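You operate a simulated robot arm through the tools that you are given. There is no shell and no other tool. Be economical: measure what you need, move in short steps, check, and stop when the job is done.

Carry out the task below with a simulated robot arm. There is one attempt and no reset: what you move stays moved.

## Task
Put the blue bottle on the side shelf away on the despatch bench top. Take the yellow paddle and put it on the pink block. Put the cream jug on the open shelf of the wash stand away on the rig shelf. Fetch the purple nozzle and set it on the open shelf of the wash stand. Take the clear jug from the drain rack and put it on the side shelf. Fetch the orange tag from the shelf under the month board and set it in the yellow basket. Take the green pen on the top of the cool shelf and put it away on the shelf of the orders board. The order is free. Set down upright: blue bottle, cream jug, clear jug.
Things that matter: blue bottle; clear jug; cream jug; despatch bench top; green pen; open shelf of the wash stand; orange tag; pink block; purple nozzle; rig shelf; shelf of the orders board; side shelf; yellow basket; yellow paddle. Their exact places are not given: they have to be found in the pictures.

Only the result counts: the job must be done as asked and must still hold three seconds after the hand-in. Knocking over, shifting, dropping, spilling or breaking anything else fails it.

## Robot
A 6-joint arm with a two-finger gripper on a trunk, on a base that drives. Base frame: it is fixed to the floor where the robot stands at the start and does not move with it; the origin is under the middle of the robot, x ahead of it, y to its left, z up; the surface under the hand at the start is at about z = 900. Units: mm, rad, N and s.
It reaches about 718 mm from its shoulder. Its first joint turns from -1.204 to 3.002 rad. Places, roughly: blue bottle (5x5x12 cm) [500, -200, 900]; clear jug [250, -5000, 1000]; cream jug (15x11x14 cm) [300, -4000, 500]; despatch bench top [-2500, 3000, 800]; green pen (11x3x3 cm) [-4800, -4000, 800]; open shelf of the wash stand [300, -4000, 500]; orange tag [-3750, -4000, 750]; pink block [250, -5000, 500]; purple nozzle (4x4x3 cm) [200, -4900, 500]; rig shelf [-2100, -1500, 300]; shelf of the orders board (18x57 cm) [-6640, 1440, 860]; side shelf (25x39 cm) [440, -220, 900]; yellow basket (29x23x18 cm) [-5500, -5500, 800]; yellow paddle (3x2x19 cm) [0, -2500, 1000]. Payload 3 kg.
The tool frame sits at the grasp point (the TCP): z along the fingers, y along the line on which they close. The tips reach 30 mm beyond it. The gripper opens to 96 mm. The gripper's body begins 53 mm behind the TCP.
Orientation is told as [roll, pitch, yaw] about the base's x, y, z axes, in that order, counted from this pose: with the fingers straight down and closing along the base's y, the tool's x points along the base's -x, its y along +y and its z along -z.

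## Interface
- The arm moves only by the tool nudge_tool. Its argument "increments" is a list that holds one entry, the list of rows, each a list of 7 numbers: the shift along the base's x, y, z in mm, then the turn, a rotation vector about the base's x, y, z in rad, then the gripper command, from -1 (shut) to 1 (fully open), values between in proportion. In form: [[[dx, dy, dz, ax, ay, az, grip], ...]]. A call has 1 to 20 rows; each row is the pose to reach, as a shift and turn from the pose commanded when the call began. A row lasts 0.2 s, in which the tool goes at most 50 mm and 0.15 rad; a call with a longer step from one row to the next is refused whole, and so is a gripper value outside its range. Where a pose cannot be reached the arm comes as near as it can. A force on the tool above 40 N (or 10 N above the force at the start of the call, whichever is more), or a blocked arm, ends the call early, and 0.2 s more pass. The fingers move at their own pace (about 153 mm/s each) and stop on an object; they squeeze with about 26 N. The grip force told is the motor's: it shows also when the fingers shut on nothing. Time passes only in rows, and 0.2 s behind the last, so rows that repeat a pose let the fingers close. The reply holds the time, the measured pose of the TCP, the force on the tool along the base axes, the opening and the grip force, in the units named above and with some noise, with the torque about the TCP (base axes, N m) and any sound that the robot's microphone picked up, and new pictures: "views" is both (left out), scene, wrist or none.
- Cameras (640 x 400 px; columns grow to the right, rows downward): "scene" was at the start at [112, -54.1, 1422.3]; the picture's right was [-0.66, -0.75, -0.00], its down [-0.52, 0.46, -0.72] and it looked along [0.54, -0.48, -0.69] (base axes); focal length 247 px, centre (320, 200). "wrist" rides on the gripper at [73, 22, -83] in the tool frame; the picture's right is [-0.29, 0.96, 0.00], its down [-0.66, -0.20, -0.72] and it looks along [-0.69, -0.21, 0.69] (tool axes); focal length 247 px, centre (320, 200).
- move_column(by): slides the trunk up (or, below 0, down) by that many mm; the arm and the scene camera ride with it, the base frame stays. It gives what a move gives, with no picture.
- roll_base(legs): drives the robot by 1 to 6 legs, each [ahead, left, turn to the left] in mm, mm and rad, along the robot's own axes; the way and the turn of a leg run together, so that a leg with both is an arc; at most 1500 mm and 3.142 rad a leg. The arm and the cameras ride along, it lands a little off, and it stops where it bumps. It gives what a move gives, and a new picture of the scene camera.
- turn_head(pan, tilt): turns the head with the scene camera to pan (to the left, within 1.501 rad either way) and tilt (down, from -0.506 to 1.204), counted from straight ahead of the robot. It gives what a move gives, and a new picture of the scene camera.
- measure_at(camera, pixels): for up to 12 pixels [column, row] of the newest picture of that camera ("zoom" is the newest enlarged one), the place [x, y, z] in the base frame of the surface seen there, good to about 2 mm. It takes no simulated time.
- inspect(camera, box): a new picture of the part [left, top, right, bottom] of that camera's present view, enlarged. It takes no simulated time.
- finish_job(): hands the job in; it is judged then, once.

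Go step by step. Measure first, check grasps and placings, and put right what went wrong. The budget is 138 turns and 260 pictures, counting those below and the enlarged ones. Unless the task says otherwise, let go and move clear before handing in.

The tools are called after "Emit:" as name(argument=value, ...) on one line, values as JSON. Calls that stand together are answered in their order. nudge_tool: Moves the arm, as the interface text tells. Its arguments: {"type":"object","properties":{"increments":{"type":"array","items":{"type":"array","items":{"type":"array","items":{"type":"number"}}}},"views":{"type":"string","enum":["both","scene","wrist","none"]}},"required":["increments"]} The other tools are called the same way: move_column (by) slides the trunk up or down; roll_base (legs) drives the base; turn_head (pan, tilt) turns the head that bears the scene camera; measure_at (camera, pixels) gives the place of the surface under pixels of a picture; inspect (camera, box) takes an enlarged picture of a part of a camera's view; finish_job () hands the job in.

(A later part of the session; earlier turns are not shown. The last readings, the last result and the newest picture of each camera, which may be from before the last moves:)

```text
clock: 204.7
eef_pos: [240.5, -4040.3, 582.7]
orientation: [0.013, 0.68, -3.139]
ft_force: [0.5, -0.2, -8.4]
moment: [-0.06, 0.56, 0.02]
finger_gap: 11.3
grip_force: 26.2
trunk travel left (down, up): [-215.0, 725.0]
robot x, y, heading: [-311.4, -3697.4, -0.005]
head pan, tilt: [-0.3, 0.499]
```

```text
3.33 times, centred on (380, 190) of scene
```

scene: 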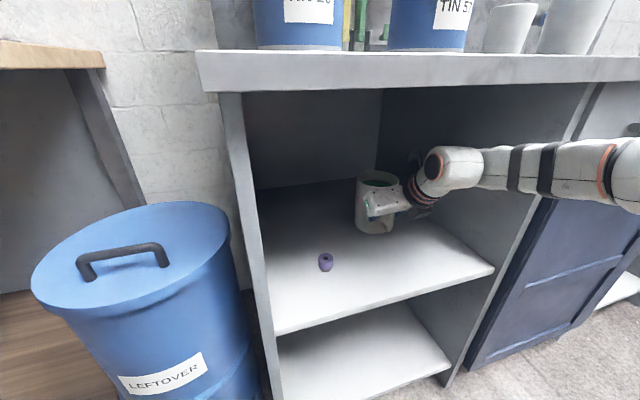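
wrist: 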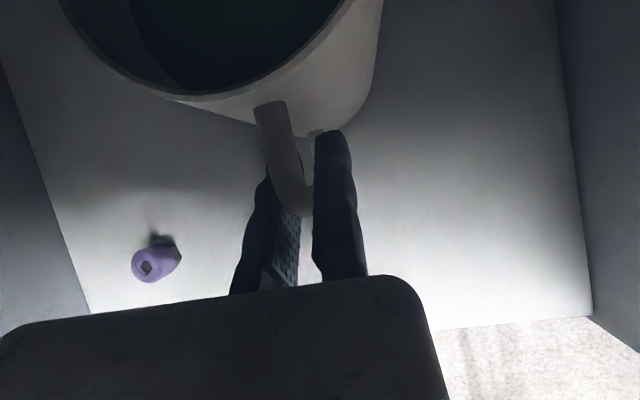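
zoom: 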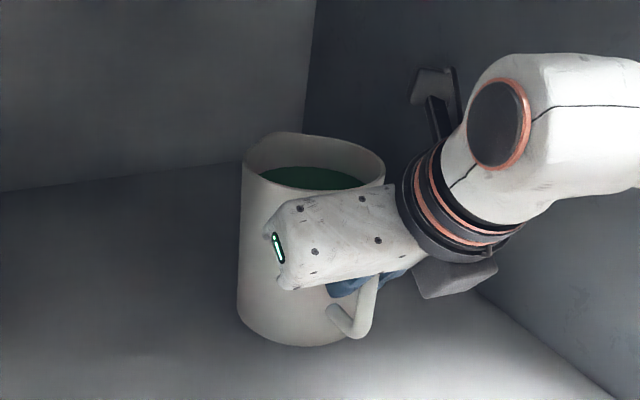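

The hand carries 8.5 N with a steady moment and the jug looks level. I'll lift a bit more and check again.

Emit:
move_column(by=14)

Emit:
nudge_tool(increments=[[[0, 0, 0, 0, 0, 0, -1], [0, 0, 0, 0, 0, 0, -1], [0, 0, 0, 0, 0, 0, -1], [0, 0, 0, 0, 0, 0, -1], [0, 0, 0, 0, 0, 0, -1], [0, 0, 0, 0, 0, 0, -1]]], views="wrist")

Emit:
inspect(camera="scene", box=[300, 130, 460, 250])

```text
clock: 205.3
eef_pos: [240.4, -4039.4, 597.4]
orientation: [0.014, 0.677, -3.14]
ft_force: [-0.2, 0.1, -8.6]
moment: [-0.02, 0.55, -0.01]
finger_gap: 11.5
grip_force: 26.1
trunk travel left (down, up): [-229.0, 711.0]
robot x, y, heading: [-306.2, -3697.2, -0.01]
head pan, tilt: [-0.3, 0.499]
```

```text
clock: 206.7
eef_pos: [240.3, -4040.8, 596.7]
orientation: [0.015, 0.68, -3.139]
ft_force: [-0.4, 0.3, -7.8]
moment: [-0.03, 0.58, 0.0]
finger_gap: 11.6
grip_force: 25.8
trunk travel left (down, up): [-229.0, 711.0]
robot x, y, heading: [-309.5, -3701.4, -0.007]
head pan, tilt: [-0.3, 0.499]
```

wrist: 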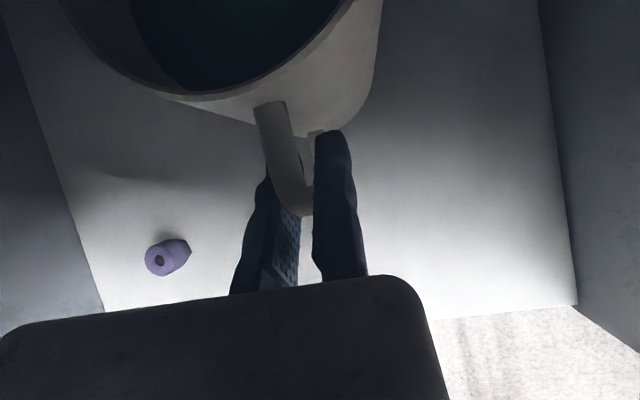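

```text
3.33 times, centred on (380, 190) of scene
```

zoom: 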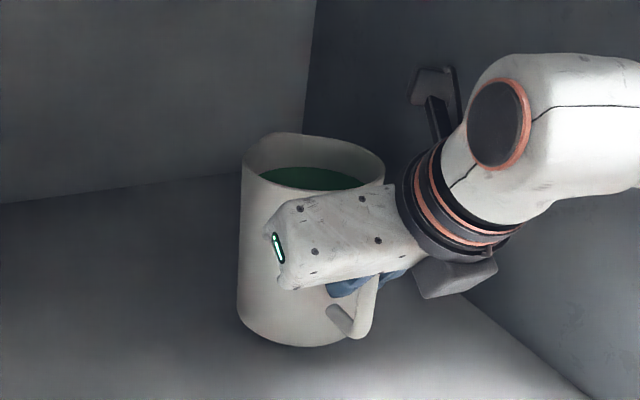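

The jug is held level and steady. I'll lift slightly more, back well out, then turn north and drive up the aisle.

Emit:
move_column(by=20)

Emit:
roll_base(legs=[[-650, 0, 0], [0, 0, 1.575], [0, -300, 0], [1500, 0, 0], [1500, 0, 0]])

Emit:
turn_head(pan=1.5, tilt=0.5)

```text
clock: 207.3
eef_pos: [239.9, -4041.0, 617.5]
orientation: [0.013, 0.679, -3.138]
ft_force: [0.7, 0.0, -7.9]
moment: [-0.06, 0.6, 0.0]
finger_gap: 11.7
grip_force: 25.4
trunk travel left (down, up): [-249.0, 691.0]
robot x, y, heading: [-310.7, -3696.8, -0.011]
head pan, tilt: [-0.3, 0.499]
```

```text
clock: 230.3
eef_pos: [-213.9, -180.3, 616.6]
orientation: [0.015, 0.681, -1.589]
ft_force: [0.7, 0.6, -7.4]
moment: [-0.61, -0.03, 0.01]
finger_gap: 11.4
grip_force: 25.9
trunk travel left (down, up): [-249.0, 691.0]
robot x, y, heading: [-566.5, -726.6, 1.544]
head pan, tilt: [-0.3, 0.499]
```

scene: 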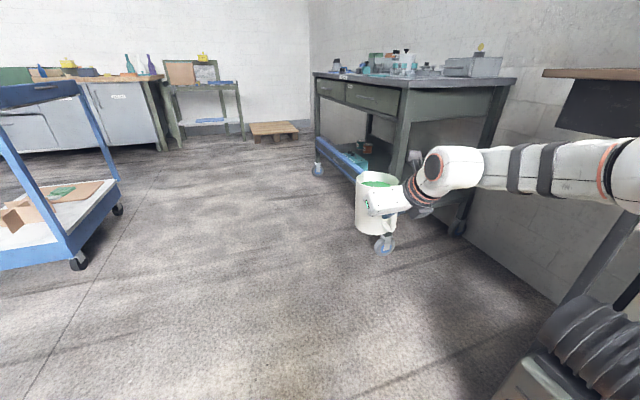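

```text
clock: 232.1
eef_pos: [-214.2, -180.1, 617.0]
orientation: [0.013, 0.678, -1.589]
ft_force: [0.7, 0.6, -7.9]
moment: [-0.57, -0.06, -0.02]
finger_gap: 11.5
grip_force: 26.2
trunk travel left (down, up): [-249.0, 691.0]
robot x, y, heading: [-565.2, -726.3, 1.543]
head pan, tilt: [1.499, 0.499]
```

scene: 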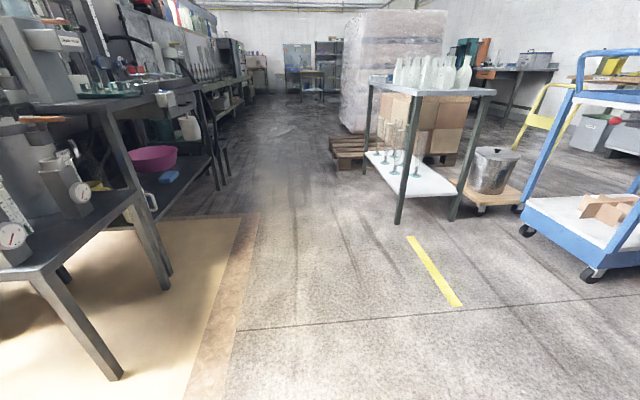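

Emit:
measure_at(camera="scene", pixels=[[155, 160], [170, 190], [200, 160], [190, 105], [120, 110], [165, 280], [230, 105], [400, 220], [375, 155], [225, 240], [210, 180], [90, 350]])

Emit:
inspect(camera="scene", box=[80, 60, 260, 240])

```text
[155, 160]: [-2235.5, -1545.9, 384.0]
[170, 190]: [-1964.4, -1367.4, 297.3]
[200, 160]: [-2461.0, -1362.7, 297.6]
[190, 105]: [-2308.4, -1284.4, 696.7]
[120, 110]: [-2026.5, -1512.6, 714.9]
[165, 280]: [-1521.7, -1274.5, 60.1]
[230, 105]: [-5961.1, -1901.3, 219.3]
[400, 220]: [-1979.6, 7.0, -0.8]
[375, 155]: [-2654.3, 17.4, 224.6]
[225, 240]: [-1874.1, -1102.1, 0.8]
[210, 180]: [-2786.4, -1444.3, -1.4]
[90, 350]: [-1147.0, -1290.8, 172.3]
```

```text
2.22 times, centred on (170, 150) of scene
```

zoom: 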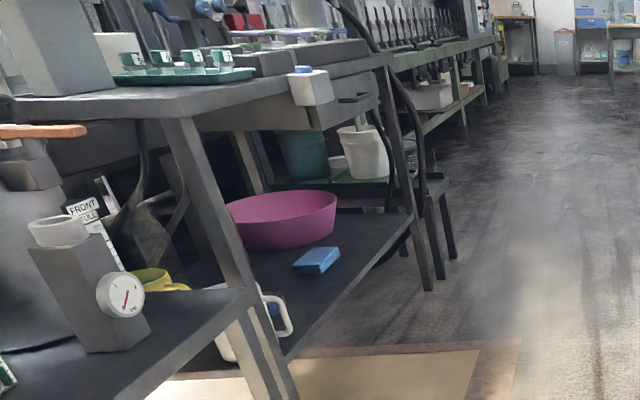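

The rig shelf is the lower shelf at z 297 (x -1650..-2600, front y about -1290), with free space west of the blue sponge. I'll turn in open space to face south and look.

Emit:
roll_base(legs=[[310, 590, 0], [0, 0, 1.6], [0, 0, 1.57], [0, -750, 0]])

Emit:
turn_head(pan=-0.2, tilt=0.5)

```text
clock: 247.2
eef_pos: [-2251.3, -924.3, 617.4]
orientation: [0.013, 0.68, 1.553]
ft_force: [0.4, 0.0, -7.6]
moment: [0.59, 0.05, -0.01]
finger_gap: 11.4
grip_force: 25.4
trunk travel left (down, up): [-249.0, 691.0]
robot x, y, heading: [-1898.1, -380.7, -1.602]
head pan, tilt: [1.499, 0.499]
```

scene: 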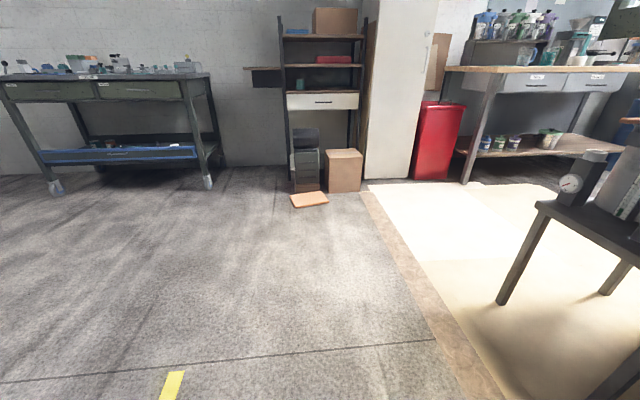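

```text
clock: 248.9
eef_pos: [-2251.1, -921.6, 616.5]
orientation: [0.014, 0.679, 1.554]
ft_force: [-1.0, 0.1, -7.8]
moment: [0.57, 0.06, 0.04]
finger_gap: 11.6
grip_force: 26.1
trunk travel left (down, up): [-249.0, 691.0]
robot x, y, heading: [-1899.4, -378.9, -1.598]
head pan, tilt: [-0.201, 0.499]
```

scene: 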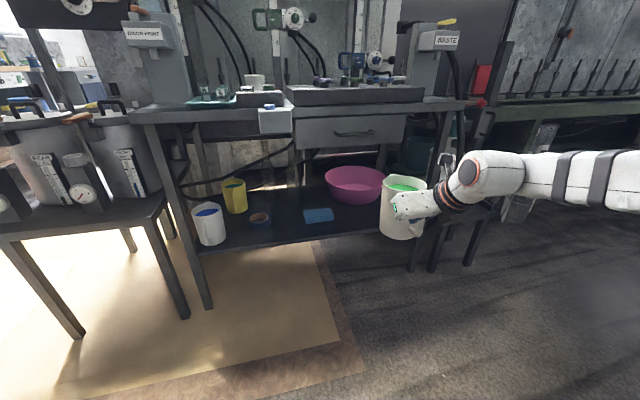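

Emit:
measure_at(camera="scene", pixels=[[285, 225], [258, 218], [318, 215], [352, 185], [290, 240], [350, 150], [210, 225], [195, 250], [235, 195], [285, 205], [360, 220], [400, 110]])

Emit:
inspect(camera="scene", box=[160, 90, 460, 260])

```text
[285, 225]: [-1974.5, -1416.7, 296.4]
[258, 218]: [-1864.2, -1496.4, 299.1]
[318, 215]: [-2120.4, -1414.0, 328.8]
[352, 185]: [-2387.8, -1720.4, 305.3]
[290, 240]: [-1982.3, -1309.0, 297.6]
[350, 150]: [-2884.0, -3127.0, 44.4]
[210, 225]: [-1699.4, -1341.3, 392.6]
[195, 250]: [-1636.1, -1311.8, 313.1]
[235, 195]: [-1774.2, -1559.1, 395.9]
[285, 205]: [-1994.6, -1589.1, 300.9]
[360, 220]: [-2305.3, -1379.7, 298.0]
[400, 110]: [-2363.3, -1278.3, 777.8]
```

```text
2.13 times, centred on (310, 175) of scene
```

zoom: 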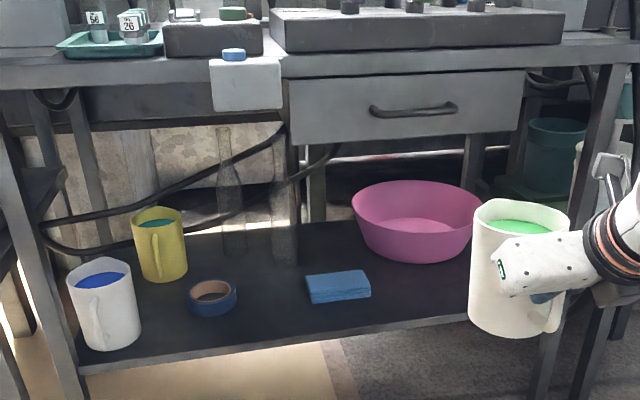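

Emit:
measure_at(camera="zoom", pixels=[[295, 138], [400, 132], [245, 106], [215, 95], [280, 95], [350, 270], [420, 255], [285, 240], [235, 235], [260, 345], [212, 300], [310, 300]])

Emit:
measure_at(camera="scene", pixels=[[470, 155], [443, 158], [400, 178], [385, 232], [390, 205], [420, 210], [412, 237]])

```text
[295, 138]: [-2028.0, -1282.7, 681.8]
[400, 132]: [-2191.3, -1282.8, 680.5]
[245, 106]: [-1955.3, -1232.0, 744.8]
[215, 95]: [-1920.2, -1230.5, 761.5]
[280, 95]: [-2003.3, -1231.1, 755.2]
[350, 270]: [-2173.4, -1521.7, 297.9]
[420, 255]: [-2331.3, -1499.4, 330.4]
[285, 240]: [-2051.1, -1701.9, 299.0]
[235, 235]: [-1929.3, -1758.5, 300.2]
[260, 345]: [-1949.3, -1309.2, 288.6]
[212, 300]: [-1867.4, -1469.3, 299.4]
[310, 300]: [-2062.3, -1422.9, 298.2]
```

```text
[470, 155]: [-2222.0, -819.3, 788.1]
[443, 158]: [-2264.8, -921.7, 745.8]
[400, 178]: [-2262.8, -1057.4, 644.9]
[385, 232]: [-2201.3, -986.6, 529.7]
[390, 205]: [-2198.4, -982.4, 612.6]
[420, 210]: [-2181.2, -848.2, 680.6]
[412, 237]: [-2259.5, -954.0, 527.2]
```

There is ample clearance (drawer bottom 680). The free gap is between the ring (x -1902) and the sponge (x -2062). I'll shift left, lower, then go in with the jug centre at about (-1982,-1390).

Emit:
roll_base(legs=[[0, 282, 0.03]])

Emit:
move_column(by=-185)

Emit:
roll_base(legs=[[250, 0, 0]])

Emit:
inspect(camera="scene", box=[220, 70, 520, 240])

```text
clock: 250.8
eef_pos: [-1956.3, -937.2, 616.3]
orientation: [0.015, 0.678, 1.582]
ft_force: [0.5, -0.2, -9.0]
moment: [0.6, 0.06, 0.01]
finger_gap: 11.6
grip_force: 25.8
trunk travel left (down, up): [-249.0, 691.0]
robot x, y, heading: [-1618.3, -386.0, -1.57]
head pan, tilt: [-0.201, 0.499]
```

scene: 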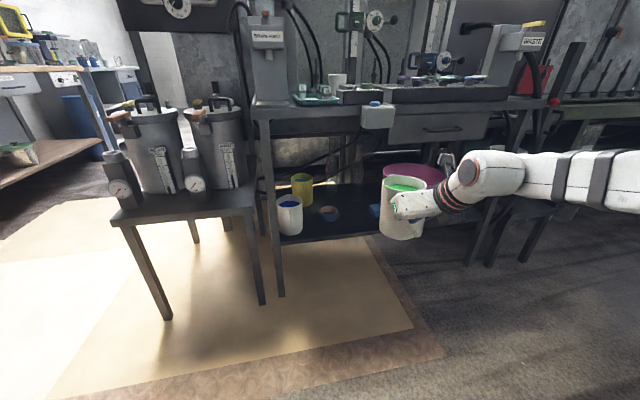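

```text
clock: 252.9
eef_pos: [-1956.1, -937.6, 431.7]
orientation: [0.013, 0.678, 1.584]
ft_force: [-0.7, 1.2, -8.1]
moment: [0.58, 0.08, 0.02]
finger_gap: 11.6
grip_force: 26.1
trunk travel left (down, up): [-64.0, 876.0]
robot x, y, heading: [-1616.0, -384.2, -1.572]
head pan, tilt: [-0.201, 0.499]
```

```text
clock: 254.7
eef_pos: [-1957.5, -1183.2, 431.3]
orientation: [0.013, 0.677, 1.581]
ft_force: [-0.3, 0.0, -8.3]
moment: [0.59, 0.09, 0.02]
finger_gap: 11.4
grip_force: 25.6
trunk travel left (down, up): [-64.0, 876.0]
robot x, y, heading: [-1617.8, -629.8, -1.574]
head pan, tilt: [-0.201, 0.499]
```

scene: 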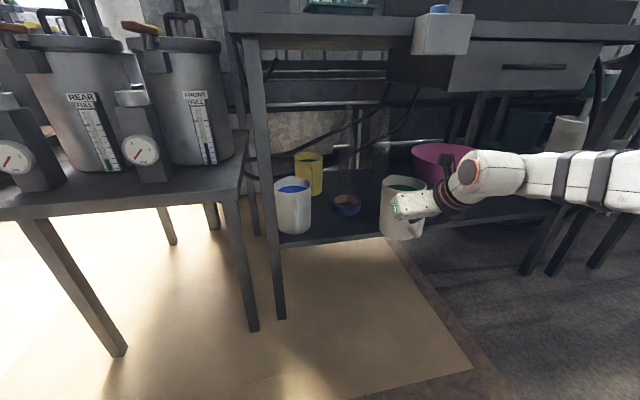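

```text
2.13 times, centred on (370, 155) of scene
```

zoom: 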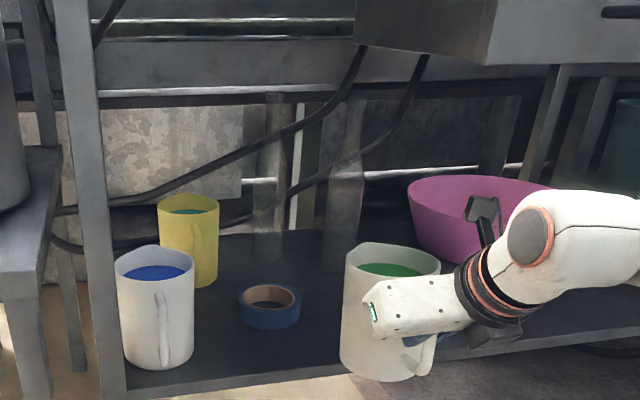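

Emit:
roll_base(legs=[[0, -30, 0], [122, 0, 0]])

Emit:
move_column(by=-36)

Emit:
nudge_tool(increments=[[[0, 0, 0, 0, 0, 0, -1]]])

Emit:
inspect(camera="scene", box=[260, 120, 500, 260])

```text
clock: 256.4
eef_pos: [-1987.2, -1305.1, 431.3]
orientation: [0.014, 0.679, 1.578]
ft_force: [0.1, -0.2, -8.3]
moment: [0.6, 0.06, -0.02]
finger_gap: 11.6
grip_force: 25.8
trunk travel left (down, up): [-64.0, 876.0]
robot x, y, heading: [-1648.3, -756.6, -1.577]
head pan, tilt: [-0.201, 0.499]
```

scene: 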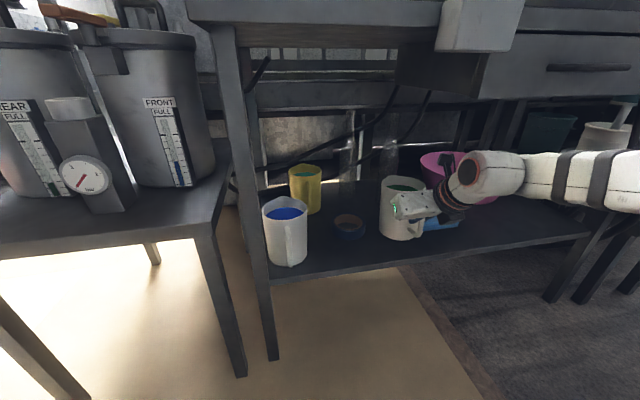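

```text
clock: 257.2
eef_pos: [-1987.9, -1304.5, 398.7]
orientation: [0.015, 0.685, 1.58]
ft_force: [-0.7, 1.0, 4.9]
moment: [-0.87, -0.08, 0.02]
finger_gap: 11.9
grip_force: 26.0
trunk travel left (down, up): [-28.0, 912.0]
robot x, y, heading: [-1652.6, -751.2, -1.576]
head pan, tilt: [-0.201, 0.499]
```

```text
clock: 257.6
eef_pos: [-1988.6, -1304.7, 397.1]
orientation: [0.015, 0.683, 1.58]
ft_force: [-0.4, 1.7, 4.4]
moment: [-0.87, -0.14, 0.02]
finger_gap: 12.0
grip_force: 26.1
trunk travel left (down, up): [-28.0, 912.0]
robot x, y, heading: [-1649.4, -757.5, -1.574]
head pan, tilt: [-0.201, 0.499]
```

scene: 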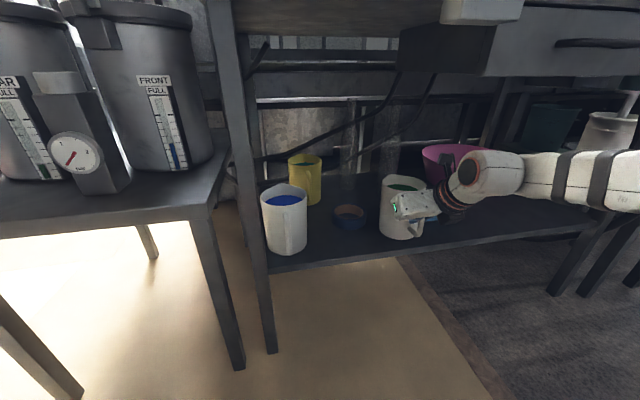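
wrist: 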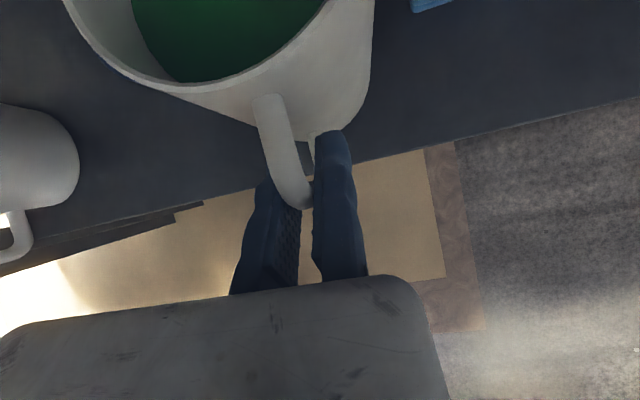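

```text
2.67 times, centred on (380, 190) of scene
```

zoom: 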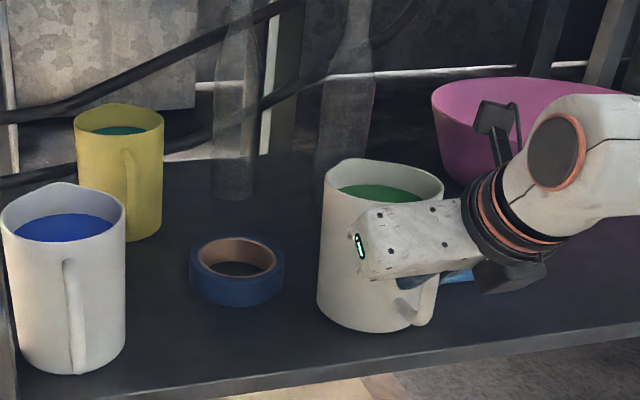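

Emit:
measure_at(camera="zoom", pixels=[[330, 172], [440, 195], [355, 160], [415, 170], [325, 184], [330, 310], [365, 330], [400, 332]])

Emit:
measure_at(camera="wrist", pixels=[[180, 90], [100, 45], [250, 95], [330, 30], [205, 50]])

```text
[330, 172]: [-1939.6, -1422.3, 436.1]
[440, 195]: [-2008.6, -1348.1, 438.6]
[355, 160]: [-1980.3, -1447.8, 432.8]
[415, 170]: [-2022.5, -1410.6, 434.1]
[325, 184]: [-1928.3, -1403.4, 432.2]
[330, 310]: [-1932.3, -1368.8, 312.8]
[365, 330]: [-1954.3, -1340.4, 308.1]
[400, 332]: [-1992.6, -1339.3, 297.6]
```

```text
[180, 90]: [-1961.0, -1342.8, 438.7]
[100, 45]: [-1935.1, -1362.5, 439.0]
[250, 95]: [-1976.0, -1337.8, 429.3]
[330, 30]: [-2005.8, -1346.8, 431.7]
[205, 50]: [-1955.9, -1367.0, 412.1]
```

The jug is tilted about 0.057 rad (far rim 433, near rim 439), with its far edge on the shelf. I'll rotate about that edge to level it, then release.

Emit:
nudge_tool(increments=[[[0, 1.5, -1.5, -0.014, 0, 0, -1], [0, 3, -3.5, -0.028, 0, 0, -1], [0, 4.5, -5.5, -0.043, 0, 0, -1], [0, 5.7, -7.5, -0.057, 0, 0, -1], [0, 5.7, -7.5, -0.057, 0, 0, -1]]], views="none")

Emit:
inspect(camera="scene", box=[260, 120, 500, 260])

Emit:
measure_at(camera="zoom", pixels=[[330, 172], [440, 195], [355, 160], [415, 170], [325, 184], [365, 330]])

```text
clock: 258.8
eef_pos: [-1987.9, -1298.5, 390.7]
orientation: [0.016, 0.739, 1.581]
ft_force: [0.2, 5.0, 11.3]
moment: [0.25, -0.43, 0.07]
finger_gap: 11.4
grip_force: 25.8
trunk travel left (down, up): [-28.0, 912.0]
robot x, y, heading: [-1651.5, -757.4, -1.571]
head pan, tilt: [-0.201, 0.499]
```

```text
2.67 times, centred on (380, 190) of scene
```

zoom: 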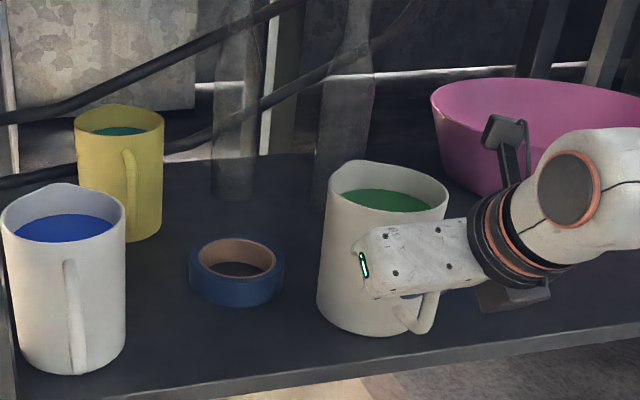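

```text
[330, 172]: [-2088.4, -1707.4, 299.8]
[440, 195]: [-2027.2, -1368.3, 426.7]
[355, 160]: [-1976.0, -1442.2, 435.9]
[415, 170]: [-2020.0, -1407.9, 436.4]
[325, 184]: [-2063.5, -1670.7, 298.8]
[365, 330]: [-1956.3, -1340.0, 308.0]
```

It's nearly level. I'll ease the pressing force a little and open slowly.

Emit:
nudge_tool(increments=[[[0, 0, 2, 0, 0, 0, -1], [0, 0, 3, 0, 0, 0, -1], [0, 0, 3, 0, 0, 0, -0.72], [0, 0, 3, 0, 0, 0, -0.6], [0, 0, 3, 0, 0, 0, -0.3], [0, 0, 3, 0, 0, 0, 0], [0, 0, 3, 0, 0, 0, 0]]])

Emit:
inspect(camera="scene", box=[260, 120, 500, 260])

```text
clock: 260.4
eef_pos: [-1988.7, -1299.5, 391.3]
orientation: [0.016, 0.737, 1.579]
ft_force: [-0.6, 0.1, -0.7]
moment: [0.06, 0.02, 0.04]
finger_gap: 48.0
grip_force: 0.0
trunk travel left (down, up): [-28.0, 912.0]
robot x, y, heading: [-1648.1, -756.3, -1.579]
head pan, tilt: [-0.201, 0.499]
```

scene: 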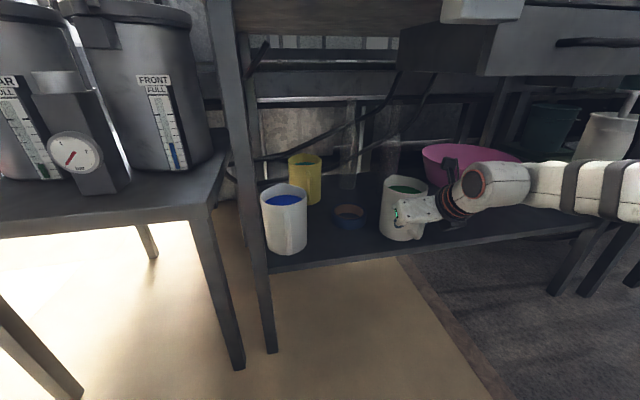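
wrist: 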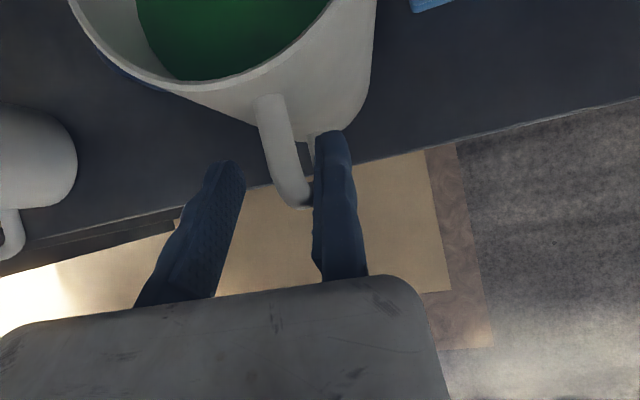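

```text
2.67 times, centred on (380, 190) of scene
```

zoom: 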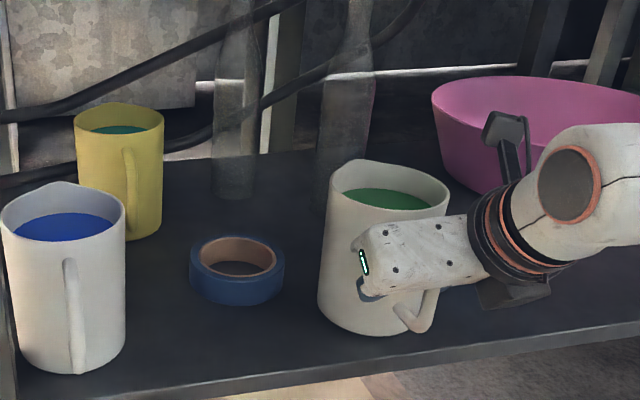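

The jug stands free with zero force. I'll ease off, back out, raise the trunk, and head back to the wash stand for the clear jug.

Emit:
nudge_tool(increments=[[[-4, 0, 0, 0, 0, 0, 0.2], [-4, 0, 0, 0, 0, 0, 0.2]]], views="none")

Emit:
roll_base(legs=[[-380, 0, 0]])

Emit:
inspect(camera="scene", box=[220, 90, 420, 250])

Emit:
move_column(by=400)

Emit:
move_column(by=250)

Emit:
roll_base(legs=[[0, 1050, 0], [1490, 0, 0], [1490, 0, 0], [1050, 0, 0], [0, 0, 1.575]])

```text
clock: 261.0
eef_pos: [-1992.3, -1299.1, 391.5]
orientation: [0.015, 0.737, 1.582]
ft_force: [-0.7, 0.4, -0.5]
moment: [-0.02, 0.05, -0.01]
finger_gap: 57.6
grip_force: 0.1
trunk travel left (down, up): [-28.0, 912.0]
robot x, y, heading: [-1646.7, -750.4, -1.581]
head pan, tilt: [-0.201, 0.499]
```

```text
clock: 263.4
eef_pos: [-1992.5, -918.9, 391.5]
orientation: [0.016, 0.736, 1.575]
ft_force: [1.0, 0.3, 0.5]
moment: [0.02, -0.03, 0.03]
finger_gap: 57.6
grip_force: 0.1
trunk travel left (down, up): [-28.0, 912.0]
robot x, y, heading: [-1649.1, -376.9, -1.578]
head pan, tilt: [-0.201, 0.499]
```

scene: 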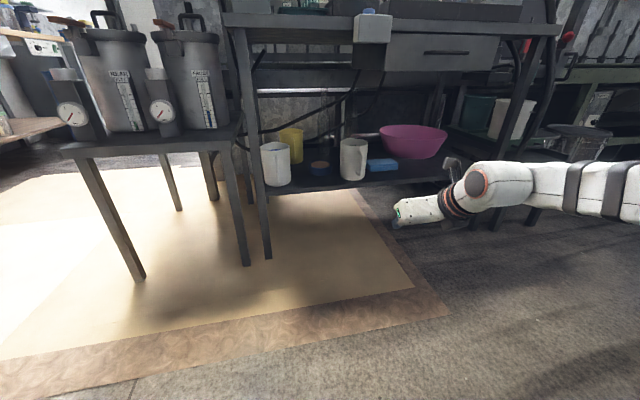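

```text
2.50 times, centred on (320, 170) of scene
```

zoom: 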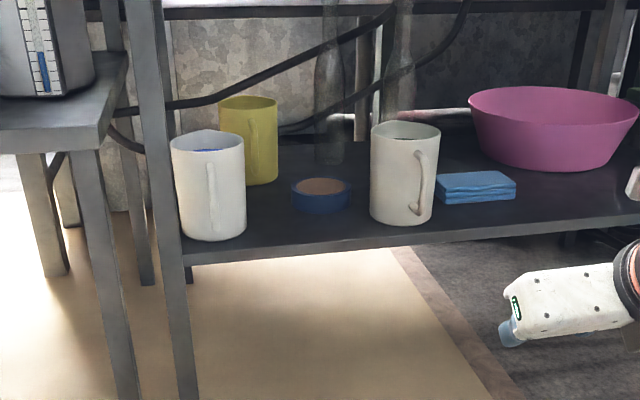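

```text
clock: 267.2
eef_pos: [-1993.0, -919.2, 791.6]
orientation: [0.014, 0.735, 1.577]
ft_force: [-0.7, -0.7, -0.3]
moment: [0.01, -0.02, -0.01]
finger_gap: 57.7
grip_force: 0.0
trunk travel left (down, up): [-428.0, 512.0]
robot x, y, heading: [-1645.5, -379.4, -1.575]
head pan, tilt: [-0.201, 0.499]
```

```text
clock: 269.8
eef_pos: [-1992.6, -918.6, 1041.4]
orientation: [0.015, 0.736, 1.576]
ft_force: [0.5, 0.6, 0.2]
moment: [0.0, 0.02, -0.04]
finger_gap: 57.7
grip_force: 0.1
trunk travel left (down, up): [-678.0, 262.0]
robot x, y, heading: [-1649.2, -375.5, -1.576]
head pan, tilt: [-0.201, 0.499]
```

```text
clock: 298.1
eef_pos: [-140.6, -4822.3, 1041.3]
orientation: [0.013, 0.736, 3.084]
ft_force: [0.1, 0.2, 0.0]
moment: [0.01, 0.01, -0.01]
finger_gap: 57.7
grip_force: 0.1
trunk travel left (down, up): [-678.0, 262.0]
robot x, y, heading: [-660.9, -4442.7, -0.07]
head pan, tilt: [-0.201, 0.499]
```

scene: 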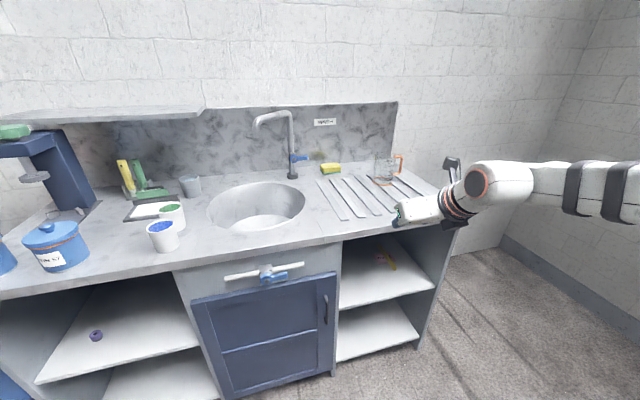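

The cream jug stands on the rig shelf, and the nozzle and paddle still look fine. Now I'll measure the clear jug at (385,170).

Emit:
inspect(camera="scene", box=[310, 120, 460, 230])

Emit:
measure_at(camera="zoom", pixels=[[318, 280], [355, 265], [285, 270], [315, 160], [285, 165], [350, 158], [383, 165], [385, 200], [383, 235], [318, 220], [375, 170], [392, 170]])

```text
3.64 times, centred on (385, 175) of scene
```

zoom: 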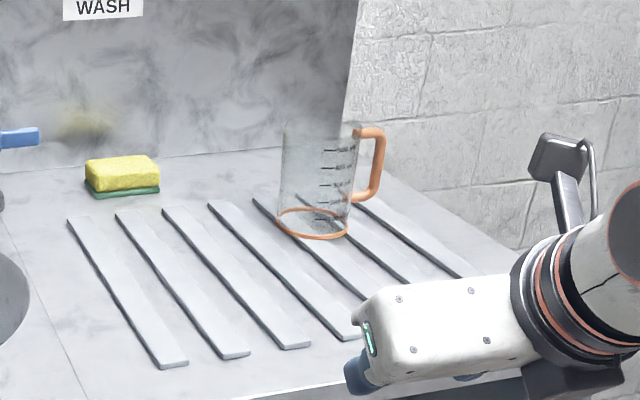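

```text
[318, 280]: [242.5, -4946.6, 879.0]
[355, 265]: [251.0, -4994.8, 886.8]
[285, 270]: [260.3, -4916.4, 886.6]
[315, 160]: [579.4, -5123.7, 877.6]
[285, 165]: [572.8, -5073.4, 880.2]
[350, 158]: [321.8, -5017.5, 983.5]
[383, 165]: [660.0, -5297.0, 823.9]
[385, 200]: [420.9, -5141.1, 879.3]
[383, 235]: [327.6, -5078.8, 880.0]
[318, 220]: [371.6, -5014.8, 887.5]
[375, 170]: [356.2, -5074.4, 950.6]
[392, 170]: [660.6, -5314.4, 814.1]
```

Emit:
measure_at(camera="zoom", pixels=[[310, 239], [278, 222], [346, 233], [330, 210], [295, 211], [340, 215], [368, 132], [378, 150], [372, 190], [356, 198], [322, 150], [356, 135]])

```text
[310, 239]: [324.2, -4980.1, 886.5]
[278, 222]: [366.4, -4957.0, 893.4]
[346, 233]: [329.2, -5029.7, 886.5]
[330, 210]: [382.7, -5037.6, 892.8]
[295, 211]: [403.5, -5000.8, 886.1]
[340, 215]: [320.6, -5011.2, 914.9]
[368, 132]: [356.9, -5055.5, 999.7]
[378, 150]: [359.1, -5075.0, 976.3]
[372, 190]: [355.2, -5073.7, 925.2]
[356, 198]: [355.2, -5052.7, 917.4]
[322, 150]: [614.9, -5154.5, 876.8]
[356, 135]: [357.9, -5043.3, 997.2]
```

The clear jug's body centre is near (362,-4998), diameter about 80, and its handle bar is at y -5075 with a loop gap. I'll grip the body, with the fixed finger passing through the loop and the tool horizontal. First I'll square up and level the tool.

Emit:
roll_base(legs=[[0, 0, 0.07]])

Emit:
nudge_tool(increments=[[[20, 0, 0, 0, -0.14, 0, 1], [40, 0, 0, 0, -0.28, 0, 1], [60, 0, 0, 0, -0.42, 0, 1], [80, 0, 0, 0, -0.56, 0, 1], [95, 0, 0, 0, -0.7, 0, 1], [105, 0, 0, 0, -0.833, 0, 1], [105, 0, 0, 0, -0.833, 0, 1]]], views="none")

Emit:
move_column(by=-83)

```text
clock: 298.9
eef_pos: [-115.2, -4784.0, 1042.9]
orientation: [0.016, 0.736, -3.127]
ft_force: [0.2, -0.2, -0.1]
moment: [-0.02, 0.0, -0.01]
finger_gap: 57.6
grip_force: 0.1
trunk travel left (down, up): [-678.0, 262.0]
robot x, y, heading: [-661.9, -4440.3, -0.0]
head pan, tilt: [-0.201, 0.499]
```

scene: 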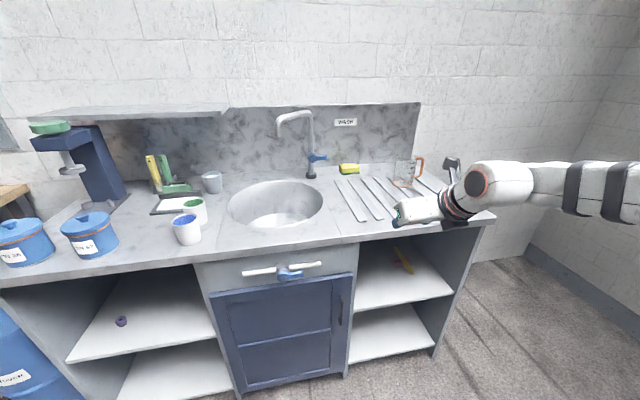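

```text
clock: 300.6
eef_pos: [-10.0, -4784.0, 1041.6]
orientation: [1.652, 1.561, -1.496]
ft_force: [0.5, -0.2, 1.0]
moment: [-0.01, -0.02, 0.03]
finger_gap: 96.2
grip_force: 0.1
out of reach, approached as far as the arm can: row 3
trunk travel left (down, up): [-678.0, 262.0]
robot x, y, heading: [-659.8, -4445.7, 0.003]
head pan, tilt: [-0.201, 0.499]
```

```text
clock: 301.7
eef_pos: [-10.0, -4783.6, 959.1]
orientation: [1.512, 1.559, -1.637]
ft_force: [0.4, -0.2, -0.4]
moment: [0.0, -0.03, -0.01]
finger_gap: 96.3
grip_force: 0.1
trunk travel left (down, up): [-595.0, 345.0]
robot x, y, heading: [-662.1, -4442.5, 0.001]
head pan, tilt: [-0.201, 0.499]
```

Emit:
roll_base(legs=[[0, -260, 0], [200, 0, 0]])

Emit:
nudge_tool(increments=[[[0, 0, 0, 0, 0, 0, 1]]], views="wrist")

Emit:
inspect(camera="scene", box=[310, 110, 460, 220])

```text
clock: 304.8
eef_pos: [192.3, -5043.2, 958.9]
orientation: [1.43, 1.559, -1.716]
ft_force: [0.6, 0.0, -0.7]
moment: [-0.01, -0.01, 0.02]
finger_gap: 95.9
grip_force: 0.0
trunk travel left (down, up): [-595.0, 345.0]
robot x, y, heading: [-458.4, -4705.1, 0.006]
head pan, tilt: [-0.201, 0.499]
```

scene: 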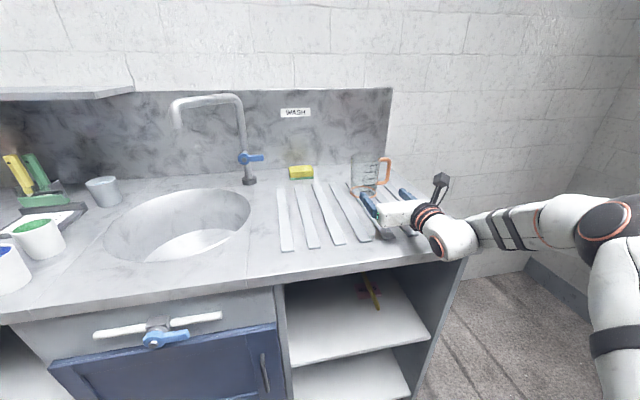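

```text
clock: 305.2
eef_pos: [191.3, -5043.1, 958.8]
orientation: [1.458, 1.559, -1.685]
ft_force: [0.8, -0.5, -0.2]
moment: [-0.02, -0.01, -0.02]
finger_gap: 96.2
grip_force: 0.0
trunk travel left (down, up): [-595.0, 345.0]
robot x, y, heading: [-456.4, -4704.4, 0.006]
head pan, tilt: [-0.201, 0.499]
```

wrist: 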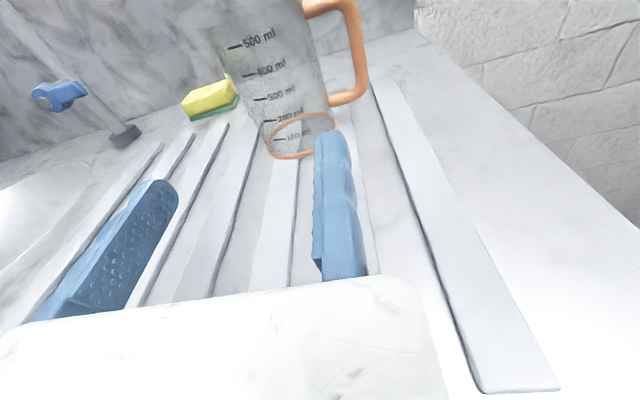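

```text
3.64 times, centred on (385, 165) of scene
```

zoom: 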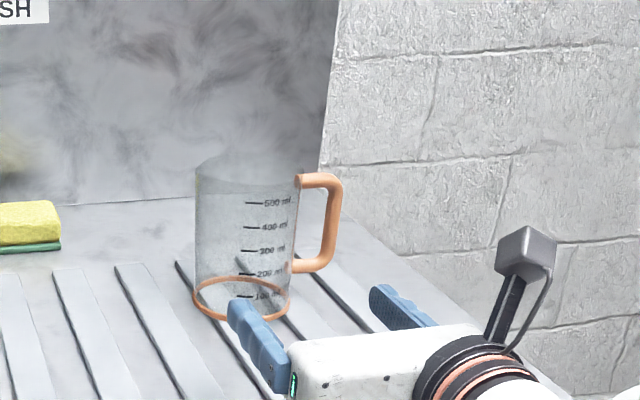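

Emit:
measure_at(camera="wrist", pixels=[[271, 140], [339, 125], [300, 157], [355, 95], [362, 60], [350, 15], [330, 100], [312, 8], [325, 175]])

Emit:
measure_at(camera="zoom", pixels=[[195, 297], [290, 300], [240, 320], [245, 277], [333, 200], [330, 250], [310, 268], [308, 180], [252, 330], [395, 310]])

```text
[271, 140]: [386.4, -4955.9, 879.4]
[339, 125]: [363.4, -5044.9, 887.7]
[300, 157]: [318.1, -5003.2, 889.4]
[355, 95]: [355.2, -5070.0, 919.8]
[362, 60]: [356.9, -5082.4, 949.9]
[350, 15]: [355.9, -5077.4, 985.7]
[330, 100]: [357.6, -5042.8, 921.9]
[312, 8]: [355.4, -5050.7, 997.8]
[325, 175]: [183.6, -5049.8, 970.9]
```

```text
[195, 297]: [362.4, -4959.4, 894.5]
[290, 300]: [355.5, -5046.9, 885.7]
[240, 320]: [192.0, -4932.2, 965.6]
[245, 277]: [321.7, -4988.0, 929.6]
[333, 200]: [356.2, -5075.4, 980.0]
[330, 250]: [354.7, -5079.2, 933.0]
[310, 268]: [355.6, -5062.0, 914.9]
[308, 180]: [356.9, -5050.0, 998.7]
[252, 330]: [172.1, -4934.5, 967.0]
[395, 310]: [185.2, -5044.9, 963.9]
```

The ring spans y -4958..-5045 (radius 43.5, centre (361,-5001)), so clearance is small. I'll set TCP y to -5048 and approach in steps.

Emit:
nudge_tool(increments=[[[0, -5.5, 0, 0, 0, 0, 1], [0, -5.5, 0, 0, 0, 0, 1]]], views="none")

Emit:
roll_base(legs=[[92, 0, -0.005]])

Emit:
nudge_tool(increments=[[[0, 0, 0, 0, 0, 0, 1]]], views="wrist")

```text
clock: 305.8
eef_pos: [192.9, -5048.9, 958.6]
orientation: [1.486, 1.56, -1.658]
ft_force: [-0.3, 0.1, 0.5]
moment: [-0.02, 0.0, 0.01]
finger_gap: 95.7
grip_force: 0.1
trunk travel left (down, up): [-595.0, 345.0]
robot x, y, heading: [-462.3, -4702.5, 0.001]
head pan, tilt: [-0.201, 0.499]
```

```text
clock: 306.9
eef_pos: [282.3, -5052.0, 957.8]
orientation: [1.423, 1.56, -1.727]
ft_force: [0.2, 0.2, -0.2]
moment: [-0.02, 0.01, -0.02]
finger_gap: 95.7
grip_force: 0.1
trunk travel left (down, up): [-595.0, 345.0]
robot x, y, heading: [-367.1, -4708.0, 0.001]
head pan, tilt: [-0.201, 0.499]
```

scene: 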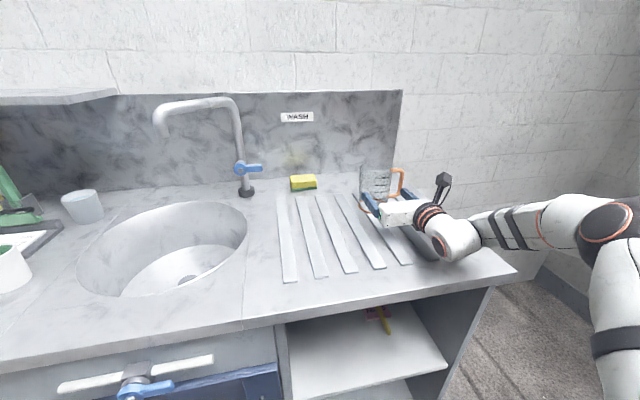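

```text
clock: 307.3
eef_pos: [281.5, -5052.6, 958.7]
orientation: [1.51, 1.56, -1.64]
ft_force: [-0.1, -0.5, -0.5]
moment: [0.02, -0.03, 0.03]
finger_gap: 96.0
grip_force: 0.1
trunk travel left (down, up): [-595.0, 345.0]
robot x, y, heading: [-366.3, -4709.9, 0.002]
head pan, tilt: [-0.201, 0.499]
```

wrist: 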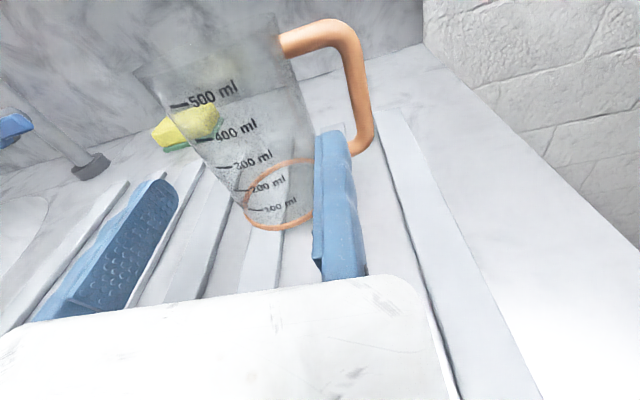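

I'll shift +4 mm in y and go in the last 72 mm.

Emit:
nudge_tool(increments=[[[0, 4, 0, 0, 0, 0, 1], [0, 4, 0, 0, 0, 0, 1]]], views="none")

Emit:
roll_base(legs=[[30, 0, 0]])

Emit:
nudge_tool(increments=[[[0, 0, 0, 0, 0, 0, 1]]], views="wrist")

```text
clock: 307.9
eef_pos: [282.4, -5047.9, 958.4]
orientation: [1.464, 1.56, -1.684]
ft_force: [0.0, -0.3, 1.1]
moment: [-0.01, -0.01, -0.01]
finger_gap: 96.0
grip_force: 0.0
trunk travel left (down, up): [-595.0, 345.0]
robot x, y, heading: [-368.5, -4704.1, 0.007]
head pan, tilt: [-0.201, 0.499]
```

```text
clock: 308.8
eef_pos: [312.6, -5048.2, 958.9]
orientation: [1.449, 1.56, -1.7]
ft_force: [0.3, -0.1, 0.1]
moment: [-0.03, -0.01, 0.01]
finger_gap: 95.9
grip_force: 0.0
trunk travel left (down, up): [-595.0, 345.0]
robot x, y, heading: [-342.1, -4704.1, 0.003]
head pan, tilt: [-0.201, 0.499]
```

scene: 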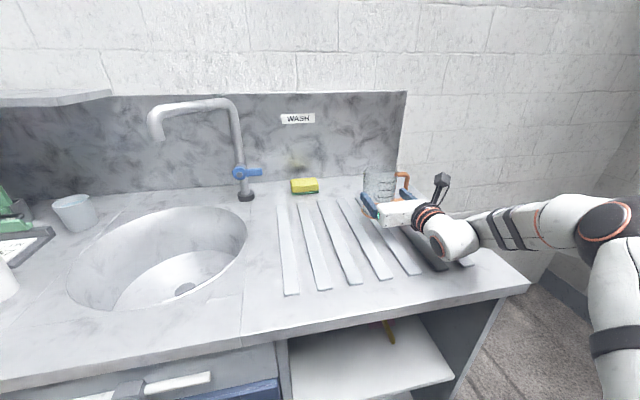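

```text
clock: 309.2
eef_pos: [311.6, -5047.7, 958.4]
orientation: [1.51, 1.559, -1.64]
ft_force: [-1.0, -0.2, 0.9]
moment: [-0.01, -0.05, -0.01]
finger_gap: 96.0
grip_force: 0.1
trunk travel left (down, up): [-595.0, 345.0]
robot x, y, heading: [-340.7, -4705.6, -0.0]
head pan, tilt: [-0.201, 0.499]
```

wrist: 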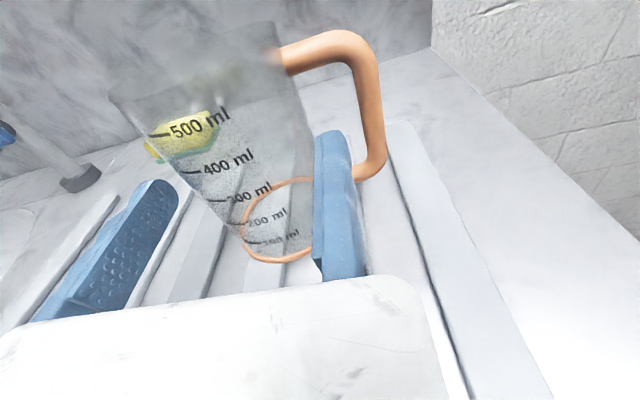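

Emit:
roll_base(legs=[[42, 0, 0]])

Emit:
nudge_tool(increments=[[[0, 0, 0, 0, 0, 0, 1], [0, 0, 0, 0, 0, 0, -1], [0, 0, 0, 0, 0, 0, -1], [0, 0, 0, 0, 0, 0, -1]]], views="wrist")

```text
clock: 310.1
eef_pos: [355.3, -5048.1, 959.2]
orientation: [1.421, 1.56, -1.73]
ft_force: [0.8, -0.1, -1.1]
moment: [-0.03, -0.01, -0.01]
finger_gap: 96.2
grip_force: 0.1
trunk travel left (down, up): [-595.0, 345.0]
robot x, y, heading: [-290.3, -4704.9, -0.001]
head pan, tilt: [-0.201, 0.499]
```

scene: 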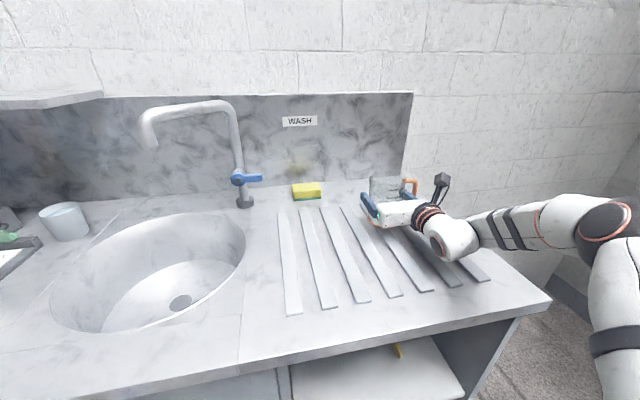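

```text
clock: 311.1
eef_pos: [354.1, -5048.7, 959.6]
orientation: [1.593, 1.561, -1.557]
ft_force: [-0.3, 0.6, 1.5]
moment: [-0.02, 0.0, 0.02]
finger_gap: 79.2
grip_force: 25.8
trunk travel left (down, up): [-595.0, 345.0]
robot x, y, heading: [-296.6, -4706.3, -0.0]
head pan, tilt: [-0.201, 0.499]
```

wrist: 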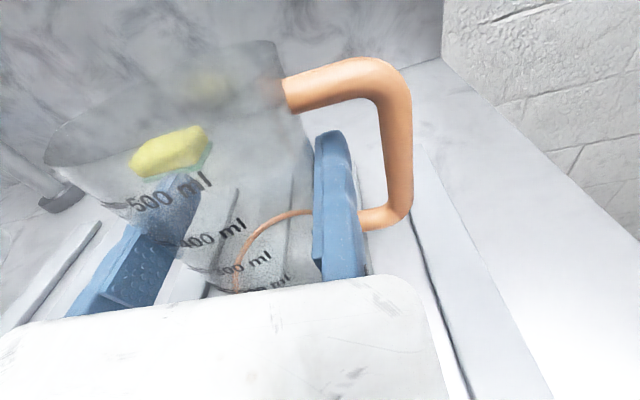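

The jug is gripped at 79 mm. I'll lift it.

Emit:
move_column(by=100)

Emit:
nudge_tool(increments=[[[0, 0, 0, 0, 0, 0, -1]]], views="both")

```text
clock: 312.4
eef_pos: [354.8, -5048.5, 1057.9]
orientation: [1.452, 1.56, -1.697]
ft_force: [0.2, -0.3, -0.5]
moment: [0.0, 0.0, 0.0]
finger_gap: 79.4
grip_force: 26.1
trunk travel left (down, up): [-695.0, 245.0]
robot x, y, heading: [-296.1, -4707.3, -0.0]
head pan, tilt: [-0.201, 0.499]
```

```text
clock: 312.8
eef_pos: [354.8, -5049.5, 1058.2]
orientation: [1.486, 1.561, -1.665]
ft_force: [-0.7, 0.1, -1.0]
moment: [-0.05, 0.02, -0.01]
finger_gap: 79.3
grip_force: 25.7
trunk travel left (down, up): [-695.0, 245.0]
robot x, y, heading: [-297.4, -4705.6, -0.005]
head pan, tilt: [-0.201, 0.499]
```

scene: 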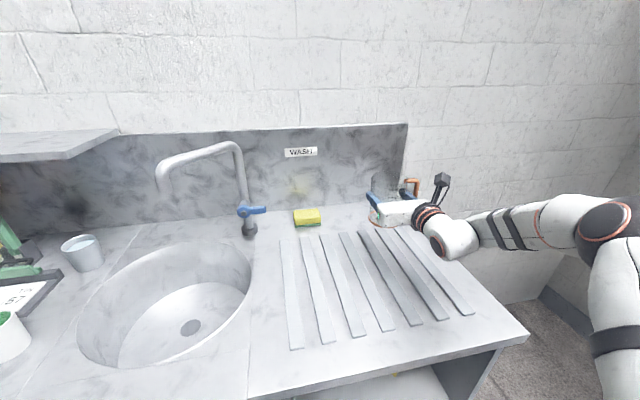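
wrist: 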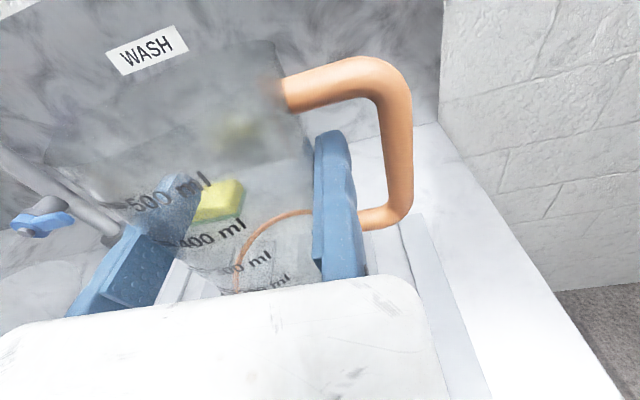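

The clear jug is held and light. I'll back out, turn north and drive up to the side shelf.

Emit:
roll_base(legs=[[-600, 0, 0], [0, 0, 1.571], [0, -270, 0], [1500, 0, 0], [1500, 0, 0]])

Emit:
nudge_tool(increments=[[[0, 0, 0, 0, 0, 0, -1]]], views="none")

```text
clock: 335.3
eef_pos: [-144.6, -1124.8, 1059.2]
orientation: [1.474, 1.561, -0.149]
ft_force: [0.0, -0.3, -0.9]
moment: [-0.03, -0.01, -0.01]
finger_gap: 79.0
grip_force: 26.0
trunk travel left (down, up): [-695.0, 245.0]
robot x, y, heading: [-517.4, -1757.6, 1.532]
head pan, tilt: [-0.201, 0.499]
```

scene: 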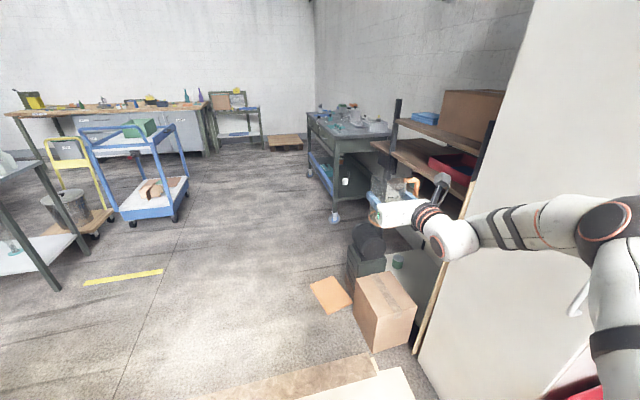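

```text
clock: 335.7
eef_pos: [-144.9, -1124.1, 1057.8]
orientation: [1.435, 1.56, -0.187]
ft_force: [-0.5, -0.7, -0.4]
moment: [-0.04, 0.02, 0.02]
finger_gap: 79.1
grip_force: 25.8
trunk travel left (down, up): [-695.0, 245.0]
robot x, y, heading: [-514.3, -1757.5, 1.528]
head pan, tilt: [-0.201, 0.499]
```

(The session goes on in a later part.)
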